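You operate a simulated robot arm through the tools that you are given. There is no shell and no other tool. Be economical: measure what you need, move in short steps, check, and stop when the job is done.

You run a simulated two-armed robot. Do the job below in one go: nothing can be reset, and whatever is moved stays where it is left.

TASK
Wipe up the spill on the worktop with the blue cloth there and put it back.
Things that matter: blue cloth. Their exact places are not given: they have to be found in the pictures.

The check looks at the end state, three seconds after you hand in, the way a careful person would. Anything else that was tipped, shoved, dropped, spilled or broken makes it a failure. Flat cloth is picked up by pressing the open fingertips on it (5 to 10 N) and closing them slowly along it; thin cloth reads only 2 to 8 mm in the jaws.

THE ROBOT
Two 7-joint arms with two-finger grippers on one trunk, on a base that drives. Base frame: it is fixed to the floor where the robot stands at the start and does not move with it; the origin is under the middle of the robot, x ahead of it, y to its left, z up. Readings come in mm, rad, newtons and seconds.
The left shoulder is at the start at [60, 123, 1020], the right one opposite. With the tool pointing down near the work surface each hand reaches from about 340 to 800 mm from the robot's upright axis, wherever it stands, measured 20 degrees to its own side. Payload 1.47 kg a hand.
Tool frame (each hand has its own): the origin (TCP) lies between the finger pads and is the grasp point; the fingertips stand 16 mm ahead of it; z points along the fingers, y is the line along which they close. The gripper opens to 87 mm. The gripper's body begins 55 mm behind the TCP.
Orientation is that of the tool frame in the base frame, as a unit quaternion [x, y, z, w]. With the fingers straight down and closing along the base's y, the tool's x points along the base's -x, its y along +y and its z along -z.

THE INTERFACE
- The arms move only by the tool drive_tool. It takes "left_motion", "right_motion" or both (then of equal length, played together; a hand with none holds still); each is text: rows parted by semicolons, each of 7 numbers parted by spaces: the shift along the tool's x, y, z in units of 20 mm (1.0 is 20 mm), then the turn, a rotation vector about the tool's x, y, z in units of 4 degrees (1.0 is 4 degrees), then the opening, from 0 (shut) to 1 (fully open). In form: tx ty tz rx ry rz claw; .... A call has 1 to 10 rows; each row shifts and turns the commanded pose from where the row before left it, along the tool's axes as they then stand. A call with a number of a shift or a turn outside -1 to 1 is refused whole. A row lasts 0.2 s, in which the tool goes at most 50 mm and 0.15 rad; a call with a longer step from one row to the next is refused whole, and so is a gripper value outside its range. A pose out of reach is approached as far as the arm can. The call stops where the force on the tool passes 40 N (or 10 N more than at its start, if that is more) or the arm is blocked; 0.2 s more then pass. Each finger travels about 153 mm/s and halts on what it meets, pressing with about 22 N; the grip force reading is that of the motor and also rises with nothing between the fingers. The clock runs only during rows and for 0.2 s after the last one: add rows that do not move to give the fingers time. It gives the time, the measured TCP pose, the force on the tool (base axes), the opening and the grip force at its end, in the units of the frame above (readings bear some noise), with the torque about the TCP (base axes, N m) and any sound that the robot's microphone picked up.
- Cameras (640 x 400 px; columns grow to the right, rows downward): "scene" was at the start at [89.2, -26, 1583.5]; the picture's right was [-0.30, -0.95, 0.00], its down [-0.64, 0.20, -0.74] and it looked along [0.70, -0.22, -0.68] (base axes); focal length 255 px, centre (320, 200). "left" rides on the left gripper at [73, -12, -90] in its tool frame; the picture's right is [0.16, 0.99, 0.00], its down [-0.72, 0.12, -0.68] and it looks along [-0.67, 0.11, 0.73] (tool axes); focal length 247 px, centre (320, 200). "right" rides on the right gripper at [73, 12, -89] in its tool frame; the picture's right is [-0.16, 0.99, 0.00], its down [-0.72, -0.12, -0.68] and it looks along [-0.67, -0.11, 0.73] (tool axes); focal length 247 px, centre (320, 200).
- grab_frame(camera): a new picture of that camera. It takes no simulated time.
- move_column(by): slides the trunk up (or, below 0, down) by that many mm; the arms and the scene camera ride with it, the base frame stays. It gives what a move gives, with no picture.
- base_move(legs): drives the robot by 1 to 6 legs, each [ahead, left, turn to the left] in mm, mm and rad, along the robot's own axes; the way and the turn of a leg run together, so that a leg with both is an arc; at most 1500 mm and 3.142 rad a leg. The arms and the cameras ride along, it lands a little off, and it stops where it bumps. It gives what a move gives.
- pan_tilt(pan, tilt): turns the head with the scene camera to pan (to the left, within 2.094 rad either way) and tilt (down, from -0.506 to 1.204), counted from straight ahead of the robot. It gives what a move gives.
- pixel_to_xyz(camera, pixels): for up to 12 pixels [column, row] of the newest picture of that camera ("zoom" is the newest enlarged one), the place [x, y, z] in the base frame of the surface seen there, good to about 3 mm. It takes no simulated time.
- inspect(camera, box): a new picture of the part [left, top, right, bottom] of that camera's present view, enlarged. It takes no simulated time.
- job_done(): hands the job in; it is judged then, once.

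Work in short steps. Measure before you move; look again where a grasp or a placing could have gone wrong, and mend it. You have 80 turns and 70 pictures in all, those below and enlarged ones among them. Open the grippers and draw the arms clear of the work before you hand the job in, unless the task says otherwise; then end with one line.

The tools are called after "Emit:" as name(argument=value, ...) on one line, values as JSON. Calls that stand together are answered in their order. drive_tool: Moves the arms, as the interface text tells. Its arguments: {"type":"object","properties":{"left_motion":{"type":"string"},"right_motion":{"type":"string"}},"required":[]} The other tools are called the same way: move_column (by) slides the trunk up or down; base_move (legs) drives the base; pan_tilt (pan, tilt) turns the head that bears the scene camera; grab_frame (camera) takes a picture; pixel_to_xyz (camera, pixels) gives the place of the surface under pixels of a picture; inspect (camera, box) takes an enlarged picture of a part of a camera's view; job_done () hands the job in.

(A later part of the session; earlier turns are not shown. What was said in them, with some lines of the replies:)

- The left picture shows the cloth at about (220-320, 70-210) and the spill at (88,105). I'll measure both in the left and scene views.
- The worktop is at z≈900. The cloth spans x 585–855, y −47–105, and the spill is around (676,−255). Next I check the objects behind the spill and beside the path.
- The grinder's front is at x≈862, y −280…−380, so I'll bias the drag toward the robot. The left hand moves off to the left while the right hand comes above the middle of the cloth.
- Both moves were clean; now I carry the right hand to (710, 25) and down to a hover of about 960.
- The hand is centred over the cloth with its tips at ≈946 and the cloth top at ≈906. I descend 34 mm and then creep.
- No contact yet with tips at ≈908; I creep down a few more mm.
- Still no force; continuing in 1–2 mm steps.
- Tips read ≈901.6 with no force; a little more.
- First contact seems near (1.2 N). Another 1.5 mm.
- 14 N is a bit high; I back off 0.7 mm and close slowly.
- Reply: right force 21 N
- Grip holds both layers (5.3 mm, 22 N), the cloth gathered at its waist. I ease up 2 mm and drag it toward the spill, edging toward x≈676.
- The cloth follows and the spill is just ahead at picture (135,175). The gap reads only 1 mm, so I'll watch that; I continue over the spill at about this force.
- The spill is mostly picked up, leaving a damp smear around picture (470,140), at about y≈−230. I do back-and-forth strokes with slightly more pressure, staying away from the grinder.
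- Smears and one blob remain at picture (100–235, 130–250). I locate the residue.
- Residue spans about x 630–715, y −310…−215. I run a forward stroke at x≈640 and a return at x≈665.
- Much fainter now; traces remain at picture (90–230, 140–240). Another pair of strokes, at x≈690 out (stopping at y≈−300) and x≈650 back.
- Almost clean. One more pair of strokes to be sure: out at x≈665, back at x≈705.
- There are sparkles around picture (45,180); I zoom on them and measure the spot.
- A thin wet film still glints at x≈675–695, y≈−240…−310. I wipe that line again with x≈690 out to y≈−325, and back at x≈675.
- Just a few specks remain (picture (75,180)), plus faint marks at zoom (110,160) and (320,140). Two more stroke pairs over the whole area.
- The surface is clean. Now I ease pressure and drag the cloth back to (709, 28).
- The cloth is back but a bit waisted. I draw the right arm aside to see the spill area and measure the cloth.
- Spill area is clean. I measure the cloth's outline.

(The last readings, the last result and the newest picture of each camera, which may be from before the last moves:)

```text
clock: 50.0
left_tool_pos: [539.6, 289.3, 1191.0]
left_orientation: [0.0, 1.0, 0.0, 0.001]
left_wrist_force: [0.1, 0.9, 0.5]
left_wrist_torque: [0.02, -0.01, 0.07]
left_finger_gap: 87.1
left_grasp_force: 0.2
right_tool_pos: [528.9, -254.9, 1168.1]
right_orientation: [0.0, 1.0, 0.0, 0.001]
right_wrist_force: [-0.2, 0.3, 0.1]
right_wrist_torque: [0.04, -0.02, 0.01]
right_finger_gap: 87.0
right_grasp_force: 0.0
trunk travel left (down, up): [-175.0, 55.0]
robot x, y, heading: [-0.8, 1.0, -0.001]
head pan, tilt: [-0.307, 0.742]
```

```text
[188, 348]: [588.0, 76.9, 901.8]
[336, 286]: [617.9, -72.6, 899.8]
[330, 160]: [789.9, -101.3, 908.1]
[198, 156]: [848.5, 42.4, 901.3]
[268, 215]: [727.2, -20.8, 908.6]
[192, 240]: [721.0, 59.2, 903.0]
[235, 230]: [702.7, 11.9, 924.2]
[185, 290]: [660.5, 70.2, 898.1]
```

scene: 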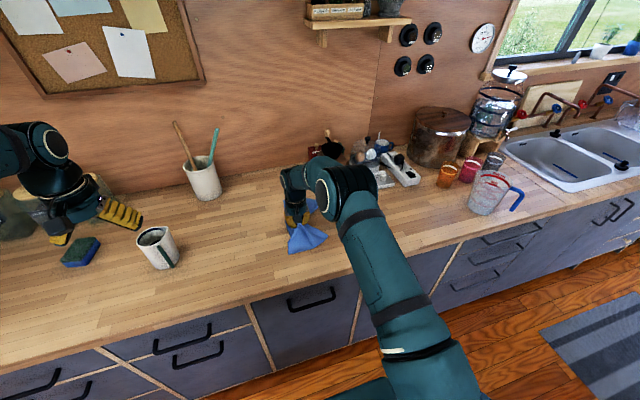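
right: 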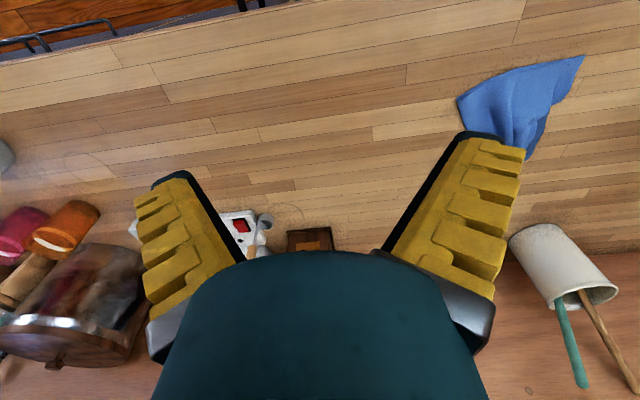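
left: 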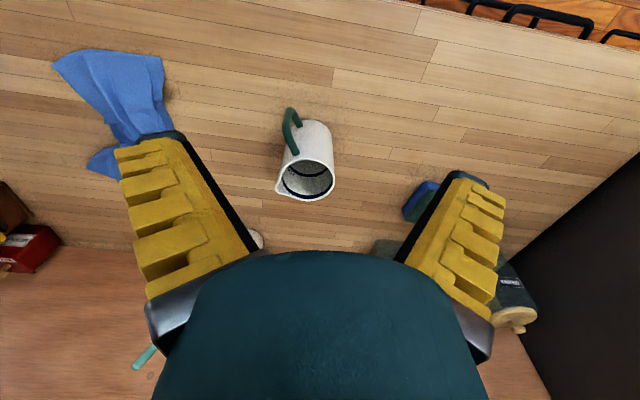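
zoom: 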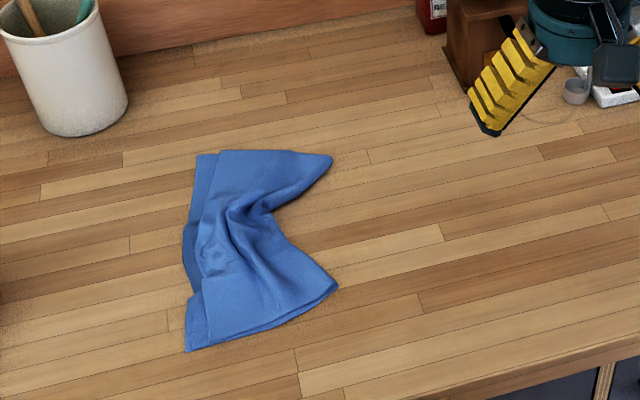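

The cloth now runs (588,77)–(848,42) on the left and (618,−73)–(790,−101) on the right, so it sits about 30 mm short with a ridge near (703,12). I'll flatten it by pressing half-closed fingers astride the ridge and opening them, then nudge it +y.

Emit:
drive_tool(right_motion="-0.67 0.94 0.4 0 0 0 0.5; -0.67 0.94 0.4 0 0 0 0.4; -0.67 0.94 0.4 0 0 0 0.35; -0.67 0.94 0.4 0 0 0 0.35; -0.67 0.94 0.4 0 0 0 0.35; -0.67 0.94 0.4 0 0 0 0.35; -0.67 0.94 0.4 0 0 0 0.35; -0.67 0.94 0.4 0 0 0 0.35; -0.67 0.94 0.4 0 0 0 0.35; -0.67 0.94 0.4 0 0 0 0.35")

Emit:
drive_tool(right_motion="-0.67 0.94 0.8 0 0 0 0.35; -0.67 0.94 0.8 0 0 0 0.35; -0.67 0.94 0.8 0 0 0 0.35; -0.67 0.94 0.8 0 0 0 0.35; 0 0 0.9 0 0 0 0.35; 0 0 0.9 0 0 0 0.35; 0 0 0.9 0 0 0 0.35; 0 0 0.9 0 0 0 0.35; 0 0 0 0 0 0 0.35")

Emit:
grab_frame(camera="right")

```text
clock: 52.2
left_tool_pos: [540.1, 289.7, 1190.2]
left_orientation: [0.0, 1.0, 0.0, 0.0]
left_wrist_force: [0.2, -1.0, 0.0]
left_wrist_torque: [-0.02, 0.02, -0.01]
left_finger_gap: 87.2
left_grasp_force: 0.0
right_tool_pos: [664.1, -65.8, 1085.2]
right_orientation: [0.0, 1.0, -0.001, 0.0]
right_wrist_force: [0.3, 0.3, -0.7]
right_wrist_torque: [-0.02, 0.01, -0.04]
right_finger_gap: 36.4
right_grasp_force: 4.4
trunk travel left (down, up): [-175.0, 55.0]
robot x, y, heading: [1.5, 1.5, 0.004]
head pan, tilt: [-0.307, 0.742]
```

```text
clock: 54.2
left_tool_pos: [539.0, 290.4, 1191.3]
left_orientation: [0.0, 1.0, 0.0, 0.0]
left_wrist_force: [-0.1, 1.0, -0.2]
left_wrist_torque: [-0.01, -0.01, 0.0]
left_finger_gap: 86.9
left_grasp_force: 0.0
right_tool_pos: [716.5, 8.1, 950.7]
right_orientation: [0.0, 1.0, 0.0, 0.001]
right_wrist_force: [-0.3, -0.2, 0.4]
right_wrist_torque: [-0.01, -0.02, 0.0]
right_finger_gap: 36.5
right_grasp_force: 4.8
trunk travel left (down, up): [-175.0, 55.0]
robot x, y, heading: [2.3, -1.1, 0.0]
head pan, tilt: [-0.307, 0.742]
```

```text
41 pictures are left
```

right: 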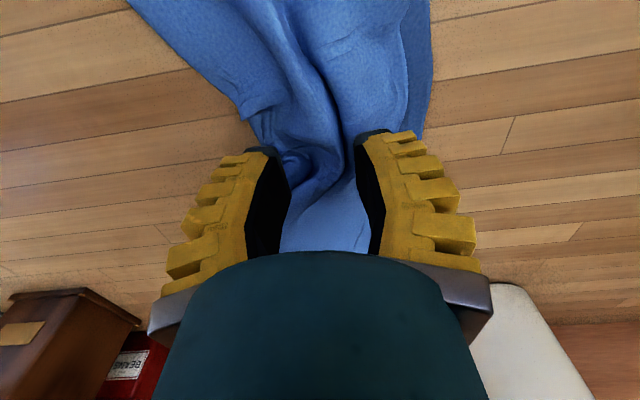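

Fingers straddle the ridge; I shift +6 mm in y and descend to near contact.

Emit:
drive_tool(right_motion="0 0.3 0.6 0 0 0 0.3; 0 0 0.6 0 0 0 0.3; 0 0 0.3 0 0 0 0.3; 0 0 0.15 0 0 0 0.3; 0 0 0.07 0 0 0 0.3; 0 0 0 0 0 0 0.3")

```text
clock: 55.6
left_tool_pos: [538.7, 289.7, 1190.8]
left_orientation: [0.0, 1.0, 0.0, 0.0]
left_wrist_force: [0.2, -0.6, 0.0]
left_wrist_torque: [0.03, -0.04, -0.01]
left_finger_gap: 86.8
left_grasp_force: 0.1
right_tool_pos: [718.3, 14.5, 916.6]
right_orientation: [0.0, 1.0, 0.0, 0.002]
right_wrist_force: [-0.1, -0.1, 6.1]
right_wrist_torque: [0.01, 0.05, 0.01]
right_finger_gap: 29.7
right_grasp_force: 2.5
trunk travel left (down, up): [-175.0, 55.0]
robot x, y, heading: [-0.2, -0.3, -0.002]
head pan, tilt: [-0.307, 0.742]
```

6 N contact. Now I open slowly while pressing, then shift +25 mm in y under pressure, and lift.

Emit:
drive_tool(right_motion="0 0 0.03 0 0 0 0.4; 0 0 0 0 0 0 0.5; 0 0 0 0 0 0 0.6; 0 0 0 0 0 0 0.7; 0 0 0 0 0 0 0.8; 0 0 0 0 0 0 0.9; 0 0 0 0 0 0 0.95")

Emit:
drive_tool(right_motion="0 0.3 0 0 0 0 0.95; 0 0.3 0 0 0 0 0.95; 0 0.3 0 0 0 0 0.95; 0 0.3 0 0 0 0 0.95; 0 0 0 0 0 0 0.95")

Emit:
drive_tool(right_motion="0 0 -1 0 0 0 0.95; 0 0 -1 0 0 0 0.95; 0 0 -1 0 0 0 0.95; 0 0 -1 0 0 0 0.95; 0 0 -1 0 0 0 0.95; 0.8 -1 -1 0 0 0 0.95; 0.8 -1 -1 0 0 0 0.95; 0.8 -1 -1 0 0 0 0.95; 0.8 -1 -1 0 0 0 0.95; 0.8 -1 -1 0 0 0 0.95")

Emit:
drive_tool(right_motion="0.8 -1 0 0 0 0 0.95; 0.8 -1 0 0 0 0 0.95; 0.8 -1 0 0 0 0 0.95; 0.8 -1 0 0 0 0 0.95; 0.8 -1 0 0 0 0 0.95; 0.8 -1 0 0 0 0 0.95; 0.8 -1 0 0 0 0 0.95")

Emit:
inspect(camera="scene", box=[200, 160, 360, 280])

```text
clock: 57.2
left_tool_pos: [539.8, 291.6, 1190.5]
left_orientation: [-0.001, 1.0, 0.0, 0.0]
left_wrist_force: [-0.3, 0.6, 0.5]
left_wrist_torque: [0.02, -0.03, 0.0]
left_finger_gap: 87.0
left_grasp_force: 0.1
right_tool_pos: [717.7, 14.6, 915.3]
right_orientation: [0.001, 1.0, -0.001, 0.0]
right_wrist_force: [0.2, 0.3, 0.7]
right_wrist_torque: [-0.03, 0.03, -0.02]
right_finger_gap: 83.7
right_grasp_force: 0.0
trunk travel left (down, up): [-175.0, 55.0]
robot x, y, heading: [-2.9, -0.3, 0.002]
head pan, tilt: [-0.307, 0.742]
```

```text
clock: 58.4
left_tool_pos: [539.7, 289.8, 1190.9]
left_orientation: [0.0, 1.0, 0.0, 0.0]
left_wrist_force: [0.2, 0.2, -0.7]
left_wrist_torque: [-0.03, 0.03, 0.06]
left_finger_gap: 87.0
left_grasp_force: 0.0
right_tool_pos: [718.2, 37.4, 915.9]
right_orientation: [0.001, 1.0, 0.0, 0.001]
right_wrist_force: [0.7, 0.2, 1.2]
right_wrist_torque: [0.01, 0.01, 0.0]
right_finger_gap: 83.8
right_grasp_force: 0.3
trunk travel left (down, up): [-175.0, 55.0]
robot x, y, heading: [-3.4, -1.2, 0.003]
head pan, tilt: [-0.307, 0.742]
```

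```text
clock: 60.6
left_tool_pos: [537.4, 289.1, 1191.9]
left_orientation: [0.001, 1.0, 0.0, 0.001]
left_wrist_force: [0.0, 0.6, -0.1]
left_wrist_torque: [-0.01, 0.0, 0.0]
left_finger_gap: 87.0
left_grasp_force: 0.1
right_tool_pos: [634.8, -62.6, 1116.0]
right_orientation: [0.0, 1.0, 0.0, 0.001]
right_wrist_force: [-0.3, 0.5, -0.3]
right_wrist_torque: [0.02, -0.03, -0.02]
right_finger_gap: 84.0
right_grasp_force: 0.3
trunk travel left (down, up): [-175.0, 55.0]
robot x, y, heading: [0.1, -3.2, -0.002]
head pan, tilt: [-0.307, 0.742]
```

```text
clock: 62.2
left_tool_pos: [539.5, 289.7, 1191.7]
left_orientation: [0.0, 1.0, 0.0, 0.0]
left_wrist_force: [-0.9, -0.3, 0.2]
left_wrist_torque: [0.04, -0.03, 0.0]
left_finger_gap: 86.8
left_grasp_force: 0.1
right_tool_pos: [524.5, -203.2, 1115.5]
right_orientation: [0.001, 1.0, 0.0, 0.001]
right_wrist_force: [0.6, 0.2, -0.8]
right_wrist_torque: [0.07, 0.0, -0.02]
right_finger_gap: 83.7
right_grasp_force: 1.1
trunk travel left (down, up): [-175.0, 55.0]
robot x, y, heading: [2.5, 1.6, -0.002]
head pan, tilt: [-0.307, 0.742]
```

```text
3.33 times, centred on (280, 220) of scene
```

zoom: 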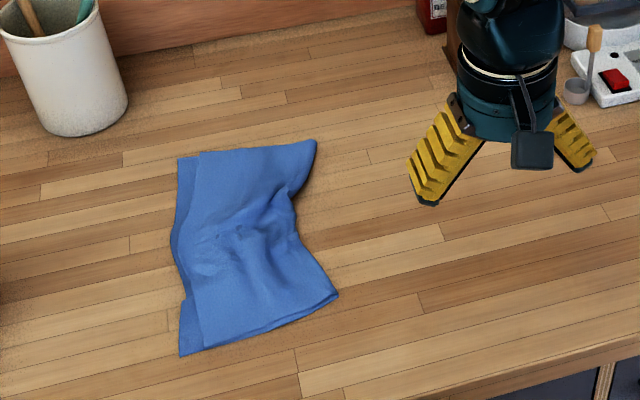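

Much flatter. Measuring the outline again.

Emit:
pixel_to_xyz(camera="zoom", pixels=[[182, 352], [336, 296], [314, 142], [180, 160], [293, 225], [173, 245], [235, 240]])

```text
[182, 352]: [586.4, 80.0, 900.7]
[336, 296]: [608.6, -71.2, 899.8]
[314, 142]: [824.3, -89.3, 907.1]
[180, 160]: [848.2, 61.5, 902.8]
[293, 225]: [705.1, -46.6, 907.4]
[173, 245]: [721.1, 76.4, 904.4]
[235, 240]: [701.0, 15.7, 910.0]
```

The cloth is nearly flat, about 28 mm short in y. One more friction nudge: press ~8 N at its centre and slide it +28 mm.

Emit:
drive_tool(right_motion="-0.95 1 0.4 0 0 0 0.7; -0.95 1 0.6 0 0 0 0.7; -0.95 1 0.9 0 0 0 0.7; -0.95 1 0.9 0 0 0 0.7; -0.95 1 0.9 0 0 0 0.7; -0.95 1 0.9 0 0 0 0.7; -0.95 1 0.9 0 0 0 0.7; -0.95 1 0.9 0 0 0 0.7; -0.95 1 0.9 0 0 0 0.7; -0.95 1 0.9 0 0 0 0.7")

Emit:
drive_tool(right_motion="0 0 0.6 0 0 0 0.7; 0 0 0.45 0 0 0 0.7; 0 0 0.15 0 0 0 0.7; 0 0 0 0 0 0 0.7")

```text
clock: 64.4
left_tool_pos: [541.4, 289.9, 1190.7]
left_orientation: [0.0, 1.0, 0.0, 0.001]
left_wrist_force: [0.4, -0.1, 0.5]
left_wrist_torque: [0.02, 0.04, -0.02]
left_finger_gap: 86.8
left_grasp_force: 0.0
right_tool_pos: [717.2, -1.3, 949.9]
right_orientation: [0.001, 1.0, 0.0, 0.0]
right_wrist_force: [-0.2, 0.1, -0.3]
right_wrist_torque: [0.0, 0.04, -0.02]
right_finger_gap: 65.2
right_grasp_force: 3.3
trunk travel left (down, up): [-175.0, 55.0]
robot x, y, heading: [0.6, -0.8, 0.002]
head pan, tilt: [-0.307, 0.742]
```

```text
clock: 65.4
left_tool_pos: [540.0, 289.7, 1190.1]
left_orientation: [0.0, 1.0, 0.0, 0.0]
left_wrist_force: [0.4, 0.5, -0.7]
left_wrist_torque: [-0.02, -0.04, 0.0]
left_finger_gap: 87.3
left_grasp_force: 0.1
right_tool_pos: [715.2, -2.7, 926.4]
right_orientation: [0.001, 1.0, 0.001, 0.001]
right_wrist_force: [0.2, -0.5, 0.4]
right_wrist_torque: [0.01, 0.0, 0.02]
right_finger_gap: 65.5
right_grasp_force: 3.2
trunk travel left (down, up): [-175.0, 55.0]
robot x, y, heading: [-0.5, -0.2, 0.001]
head pan, tilt: [-0.307, 0.742]
```

Lower ~11 mm to contact.

Emit:
drive_tool(right_motion="0 0 0.35 0 0 0 0.7; 0 0 0.1 0 0 0 0.7; 0 0 0.06 0 0 0 0.7; 0 0 0 0 0 0 0.7")

```text
clock: 66.4
left_tool_pos: [539.5, 290.8, 1189.8]
left_orientation: [-0.001, 1.0, 0.0, 0.0]
left_wrist_force: [0.1, 0.3, 0.1]
left_wrist_torque: [0.0, 0.04, 0.02]
left_finger_gap: 87.0
left_grasp_force: 0.1
right_tool_pos: [715.8, -1.6, 917.5]
right_orientation: [0.001, 1.0, 0.0, 0.0]
right_wrist_force: [0.1, -0.2, -0.3]
right_wrist_torque: [0.0, 0.01, 0.0]
right_finger_gap: 65.3
right_grasp_force: 3.7
trunk travel left (down, up): [-175.0, 55.0]
robot x, y, heading: [2.6, 1.3, 0.002]
head pan, tilt: [-0.307, 0.742]
```

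A further ~2.5 mm.

Emit:
drive_tool(right_motion="0 0 0.08 0 0 0 0.7; 0 0 0.05 0 0 0 0.7; 0 0 0 0 0 0 0.7")

```text
clock: 67.2
left_tool_pos: [540.4, 291.1, 1191.0]
left_orientation: [0.0, 1.0, 0.0, 0.0]
left_wrist_force: [0.4, 0.2, -0.5]
left_wrist_torque: [0.02, -0.03, 0.0]
left_finger_gap: 87.0
left_grasp_force: 0.0
right_tool_pos: [716.3, -1.9, 915.0]
right_orientation: [0.0, 1.0, 0.0, 0.001]
right_wrist_force: [0.8, -0.3, 1.1]
right_wrist_torque: [0.0, -0.02, 0.0]
right_finger_gap: 63.9
right_grasp_force: 3.1
trunk travel left (down, up): [-175.0, 55.0]
robot x, y, heading: [-1.3, 1.6, -0.003]
head pan, tilt: [-0.307, 0.742]
```

Contact begins; press 1 mm more and slide +28 mm in y, then lift.

Emit:
drive_tool(right_motion="0 0 0.055 0 0 0 0.7; 0 0.28 0 0 0 0 0.7; 0 0.28 0 0 0 0 0.7; 0 0.28 0 0 0 0 0.7; 0 0.28 0 0 0 0 0.7; 0 0.28 0 0 0 0 0.7")

Emit:
drive_tool(right_motion="0 0 -1 0 0 0 0.7; 0 0 -1 0 0 0 0.7; 0 0 -1 0 0 0 0.7; 0 0 -1 0 0 0 0.7; 0 0 -1 0 0 0 0.95; 0.8 -1 -1 0 0 0 0.95; 0.8 -1 -1 0 0 0 0.95; 0.8 -1 -1 0 0 0 0.95; 0.8 -1 -1 0 0 0 0.95; 0.8 -1 -1 0 0 0 0.95")

Emit:
drive_tool(right_motion="0.8 -1 0 0 0 0 1; 0.8 -1 0 0 0 0 1; 0.8 -1 0 0 0 0 1; 0.8 -1 0 0 0 0 1; 0.8 -1 0 0 0 0 1; 0.8 -1 0 0 0 0 1; 0.8 -1 0 0 0 0 1; 0.8 -1 -1 0 0 0 1; 0.8 -1 -1 0 0 0 1; 0.8 -1 -1 0 0 0 1")

Emit:
inspect(camera="scene", box=[200, 160, 360, 280])

Emit:
pixel_to_xyz(camera="zoom", pixels=[[182, 352], [336, 296], [314, 142], [180, 160]])

Emit:
grab_frame(camera="scene")

Emit:
grab_frame(camera="right")

```text
clock: 68.6
left_tool_pos: [537.0, 291.2, 1191.2]
left_orientation: [0.001, 1.0, 0.0, 0.001]
left_wrist_force: [0.3, 0.0, 0.4]
left_wrist_torque: [0.03, 0.02, -0.06]
left_finger_gap: 87.3
left_grasp_force: 0.1
right_tool_pos: [715.4, 27.2, 915.0]
right_orientation: [0.0, 1.0, 0.003, 0.002]
right_wrist_force: [-1.4, 8.0, 19.9]
right_wrist_torque: [0.84, -0.01, 0.04]
right_finger_gap: 56.1
right_grasp_force: 14.1
trunk travel left (down, up): [-175.0, 55.0]
robot x, y, heading: [-4.2, 2.7, 0.003]
head pan, tilt: [-0.307, 0.742]
```

```text
clock: 70.8
left_tool_pos: [539.6, 288.7, 1191.1]
left_orientation: [0.001, 1.0, 0.001, -0.001]
left_wrist_force: [0.9, 0.2, -0.1]
left_wrist_torque: [-0.01, 0.01, 0.02]
left_finger_gap: 87.3
left_grasp_force: 0.0
right_tool_pos: [634.9, -74.2, 1113.7]
right_orientation: [0.002, 1.0, 0.0, 0.001]
right_wrist_force: [-0.3, 0.4, 0.4]
right_wrist_torque: [0.04, 0.01, 0.01]
right_finger_gap: 83.4
right_grasp_force: 0.2
trunk travel left (down, up): [-175.0, 55.0]
robot x, y, heading: [-0.8, -2.0, 0.003]
head pan, tilt: [-0.307, 0.742]
```

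```text
clock: 73.0
left_tool_pos: [537.9, 289.8, 1191.4]
left_orientation: [0.0, 1.0, 0.0, 0.001]
left_wrist_force: [-0.6, 0.0, 0.0]
left_wrist_torque: [0.01, -0.03, -0.02]
left_finger_gap: 86.9
left_grasp_force: 0.0
right_tool_pos: [474.5, -274.7, 1172.6]
right_orientation: [0.0, 1.0, 0.0, 0.001]
right_wrist_force: [-0.1, 0.7, 0.0]
right_wrist_torque: [-0.01, 0.02, 0.03]
right_finger_gap: 86.7
right_grasp_force: 0.0
trunk travel left (down, up): [-175.0, 55.0]
robot x, y, heading: [0.1, 0.7, -0.002]
head pan, tilt: [-0.307, 0.742]
```

```text
3.33 times, centred on (280, 220) of scene
```

zoom: 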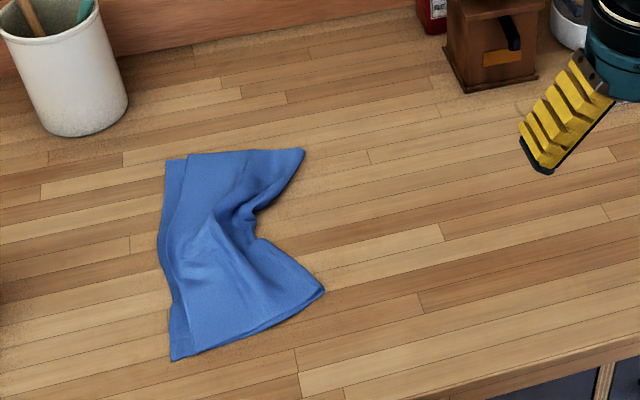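

```text
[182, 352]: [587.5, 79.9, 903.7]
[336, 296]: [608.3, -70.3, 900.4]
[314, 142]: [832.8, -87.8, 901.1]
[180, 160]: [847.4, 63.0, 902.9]
```

```text
38 pictures are left
```

scene: 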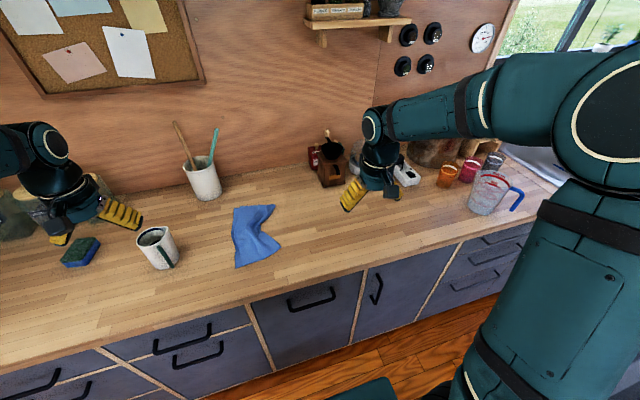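

```text
37 pictures are left
```

right: 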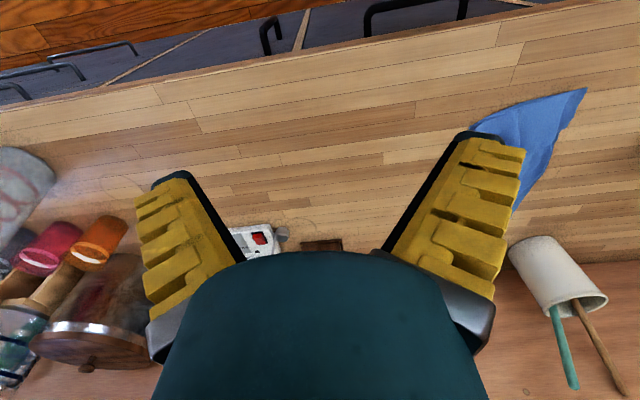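

It moved toward +y but the waist folded in on the right again. I measure, then repeat the opening-spread, which worked well.

Emit:
inspect(camera="scene", box=[200, 160, 360, 280])

Emit:
pixel_to_xyz(camera="zoom", pixels=[[174, 358], [322, 290], [302, 150], [168, 162], [255, 228], [160, 250], [215, 228], [238, 225]])

```text
3.33 times, centred on (280, 220) of scene
```

zoom: 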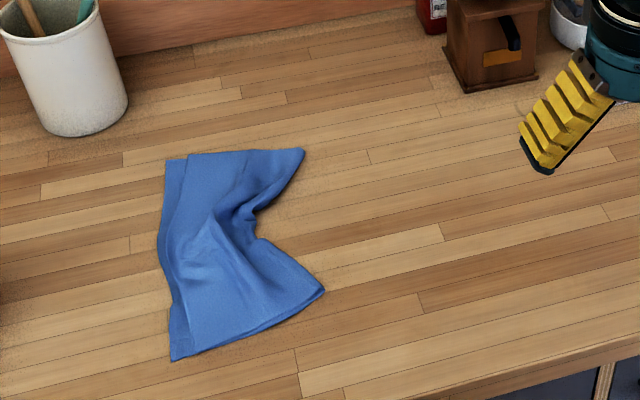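

```text
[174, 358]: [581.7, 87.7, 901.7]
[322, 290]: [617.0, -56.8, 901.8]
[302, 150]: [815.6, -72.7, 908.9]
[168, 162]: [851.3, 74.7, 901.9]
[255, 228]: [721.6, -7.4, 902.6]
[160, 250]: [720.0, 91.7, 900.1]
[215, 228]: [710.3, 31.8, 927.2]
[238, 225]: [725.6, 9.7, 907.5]
```

Corners are within 15–45 mm of the start; the ridge is at y≈20–30 at x≈715. I go back to (718, 18) and spread it.

Emit:
drive_tool(right_motion="-0.8 0.97 0.4 0 0 0 0.5; -0.8 0.97 0.4 0 0 0 0.3; -0.8 0.97 0.4 0 0 0 0.3; -0.8 0.97 0.4 0 0 0 0.3; -0.8 0.97 0.4 0 0 0 0.3; -0.8 0.97 0.4 0 0 0 0.3; -0.8 0.97 0.4 0 0 0 0.3; -0.8 0.97 0.4 0 0 0 0.3; -0.8 0.97 0.4 0 0 0 0.3; -0.8 0.97 0.4 0 0 0 0.3")

Emit:
drive_tool(right_motion="-0.8 0.97 1 0 0 0 0.3; -0.8 0.97 1 0 0 0 0.3; -0.8 0.97 1 0 0 0 0.3; -0.9 0.97 1 0 0 0 0.3; -0.9 0.97 1 0 0 0 0.3; 0 0 1 0 0 0 0.3; 0 0 1 0 0 0 0.3; 0 0 1 0 0 0 0.3; 0 0 0 0 0 0 0.3")

```text
clock: 75.2
left_tool_pos: [541.6, 289.9, 1190.7]
left_orientation: [0.0, 1.0, -0.001, -0.001]
left_wrist_force: [-0.3, -0.9, -0.9]
left_wrist_torque: [-0.03, 0.02, 0.01]
left_finger_gap: 87.0
left_grasp_force: 0.1
right_tool_pos: [636.6, -79.4, 1093.9]
right_orientation: [0.001, 1.0, 0.0, -0.001]
right_wrist_force: [0.9, 0.6, -1.2]
right_wrist_torque: [-0.02, 0.03, 0.0]
right_finger_gap: 32.2
right_grasp_force: 4.3
trunk travel left (down, up): [-175.0, 55.0]
robot x, y, heading: [1.9, 3.5, -0.001]
head pan, tilt: [-0.307, 0.742]
```

```text
clock: 77.2
left_tool_pos: [539.2, 291.6, 1190.6]
left_orientation: [0.0, 1.0, 0.0, 0.0]
left_wrist_force: [-0.3, -0.8, 0.0]
left_wrist_torque: [0.0, 0.02, -0.01]
left_finger_gap: 86.9
left_grasp_force: 0.1
right_tool_pos: [719.8, 16.9, 933.1]
right_orientation: [0.0, 1.0, 0.0, 0.001]
right_wrist_force: [-0.7, -0.4, -0.1]
right_wrist_torque: [-0.02, 0.0, -0.04]
right_finger_gap: 27.2
right_grasp_force: 7.3
trunk travel left (down, up): [-175.0, 55.0]
robot x, y, heading: [0.6, 1.2, -0.003]
head pan, tilt: [-0.307, 0.742]
```

In place; lower 17 mm to light contact.

Emit:
drive_tool(right_motion="0 0 0.5 0 0 0 0.3; 0 0 0.25 0 0 0 0.3; 0 0 0.08 0 0 0 0.3; 0 0 0.04 0 0 0 0.3; 0 0 0 0 0 0 0.3")

```text
clock: 78.4
left_tool_pos: [539.9, 291.1, 1190.6]
left_orientation: [0.001, 1.0, 0.0, 0.0]
left_wrist_force: [-0.1, -0.4, -0.9]
left_wrist_torque: [0.02, 0.01, -0.02]
left_finger_gap: 87.1
left_grasp_force: 0.1
right_tool_pos: [720.5, 17.5, 917.9]
right_orientation: [0.002, 1.0, 0.0, 0.0]
right_wrist_force: [0.5, 0.6, 8.2]
right_wrist_torque: [0.12, 0.01, 0.0]
right_finger_gap: 27.8
right_grasp_force: 7.5
trunk travel left (down, up): [-175.0, 55.0]
robot x, y, heading: [0.6, -1.5, 0.002]
head pan, tilt: [-0.307, 0.742]
```

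8 N: now open slowly, pressing slightly more as it flattens, then lift straight up and away.

Emit:
drive_tool(right_motion="0 0 0.02 0 0 0 0.4; 0 0 0.02 0 0 0 0.5; 0 0 0.02 0 0 0 0.6; 0 0 0.02 0 0 0 0.7; 0 0 0.01 0 0 0 0.8; 0 0 0 0 0 0 0.9; 0 0 0 0 0 0 0.97; 0 0 0 0 0 0 0.97")

Emit:
drive_tool(right_motion="0 0 -1 0 0 0 0.97; 0 0 -1 0 0 0 0.97; 0 0 -1 0 0 0 0.97; 0 0 -1 0 0 0 0.97; 0 0 -1 0 0 0 0.97; 0.8 -1 -1 0 0 0 1; 0.8 -1 -1 0 0 0 1; 0.8 -1 -1 0 0 0 1; 0.8 -1 -1 0 0 0 1; 0.8 -1 -1 0 0 0 1")

Emit:
drive_tool(right_motion="0.8 -1 0 0 0 0 1; 0.8 -1 0 0 0 0 1; 0.8 -1 0 0 0 0 1; 0.8 -1 0 0 0 0 1; 0.8 -1 0 0 0 0 1; 0.8 -1 0 0 0 0 1; 0.8 -1 0 0 0 0 1; 0.8 -1 -1 0 0 0 1; 0.8 -1 -1 0 0 0 1; 0.8 -1 -1 0 0 0 1")

Emit:
inspect(camera="scene", box=[200, 160, 360, 280])

Emit:
inspect(camera="right", box=[160, 100, 520, 300])

```text
clock: 80.2
left_tool_pos: [539.5, 290.3, 1190.9]
left_orientation: [0.0, 1.0, 0.0, 0.0]
left_wrist_force: [0.7, -0.2, -0.4]
left_wrist_torque: [-0.02, 0.01, -0.03]
left_finger_gap: 86.8
left_grasp_force: 0.2
right_tool_pos: [719.3, 16.4, 915.5]
right_orientation: [0.0, 1.0, 0.0, 0.0]
right_wrist_force: [-0.3, 0.0, 1.0]
right_wrist_torque: [0.0, -0.01, 0.02]
right_finger_gap: 85.0
right_grasp_force: 0.1
trunk travel left (down, up): [-175.0, 55.0]
robot x, y, heading: [-0.7, -0.7, 0.002]
head pan, tilt: [-0.307, 0.742]
```

```text
clock: 82.4
left_tool_pos: [539.0, 289.8, 1191.7]
left_orientation: [0.0, 1.0, 0.001, 0.001]
left_wrist_force: [-0.7, 0.6, -0.3]
left_wrist_torque: [0.02, 0.02, 0.03]
left_finger_gap: 87.1
left_grasp_force: 0.1
right_tool_pos: [638.6, -83.1, 1115.3]
right_orientation: [0.0, 1.0, 0.001, 0.001]
right_wrist_force: [-0.2, 0.4, -0.3]
right_wrist_torque: [-0.02, -0.01, -0.01]
right_finger_gap: 86.9
right_grasp_force: 0.1
trunk travel left (down, up): [-175.0, 55.0]
robot x, y, heading: [-0.2, 0.6, 0.001]
head pan, tilt: [-0.307, 0.742]
```

```text
clock: 84.6
left_tool_pos: [539.5, 289.7, 1190.9]
left_orientation: [0.0, 1.0, 0.0, 0.001]
left_wrist_force: [-0.7, -0.7, -0.3]
left_wrist_torque: [0.05, 0.02, 0.0]
left_finger_gap: 86.8
left_grasp_force: 0.1
right_tool_pos: [478.6, -283.4, 1174.7]
right_orientation: [0.0, 1.0, 0.0, 0.001]
right_wrist_force: [0.8, -0.4, -1.1]
right_wrist_torque: [0.01, -0.02, 0.0]
right_finger_gap: 86.9
right_grasp_force: 0.2
trunk travel left (down, up): [-175.0, 55.0]
robot x, y, heading: [2.9, 0.4, -0.003]
head pan, tilt: [-0.307, 0.742]
```

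```text
3.33 times, centred on (280, 220) of scene
```

zoom: 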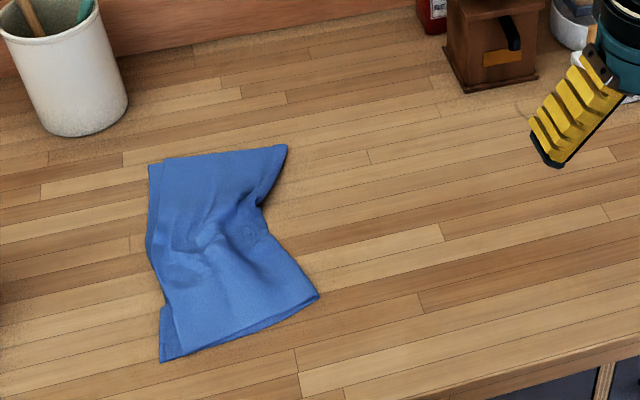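

```text
1.78 times, centred on (340, 200) of right
```

zoom: 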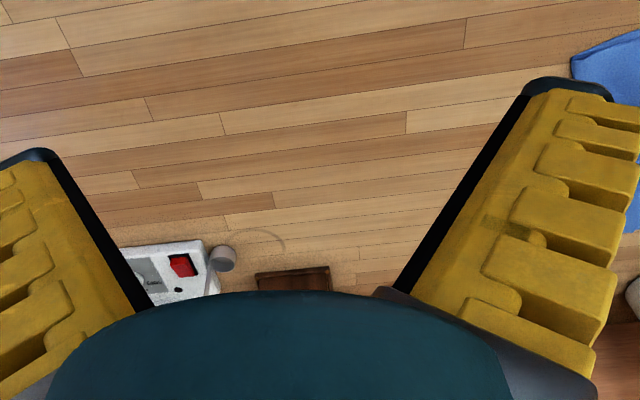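

The cloth lies back at its place, nearly flat, and the spill spot (zoom (437,203)) is clean. Nothing else has moved, and both arms are clear with their grippers open, so I hand in.

Emit:
job_done()

```text
The job is handed in.
```

I wiped up the spill with the blue cloth and put the cloth back where it was. It lies nearly flat, slightly narrowed in the middle. The last pictures show no trace of the spill, and nothing else looks moved.
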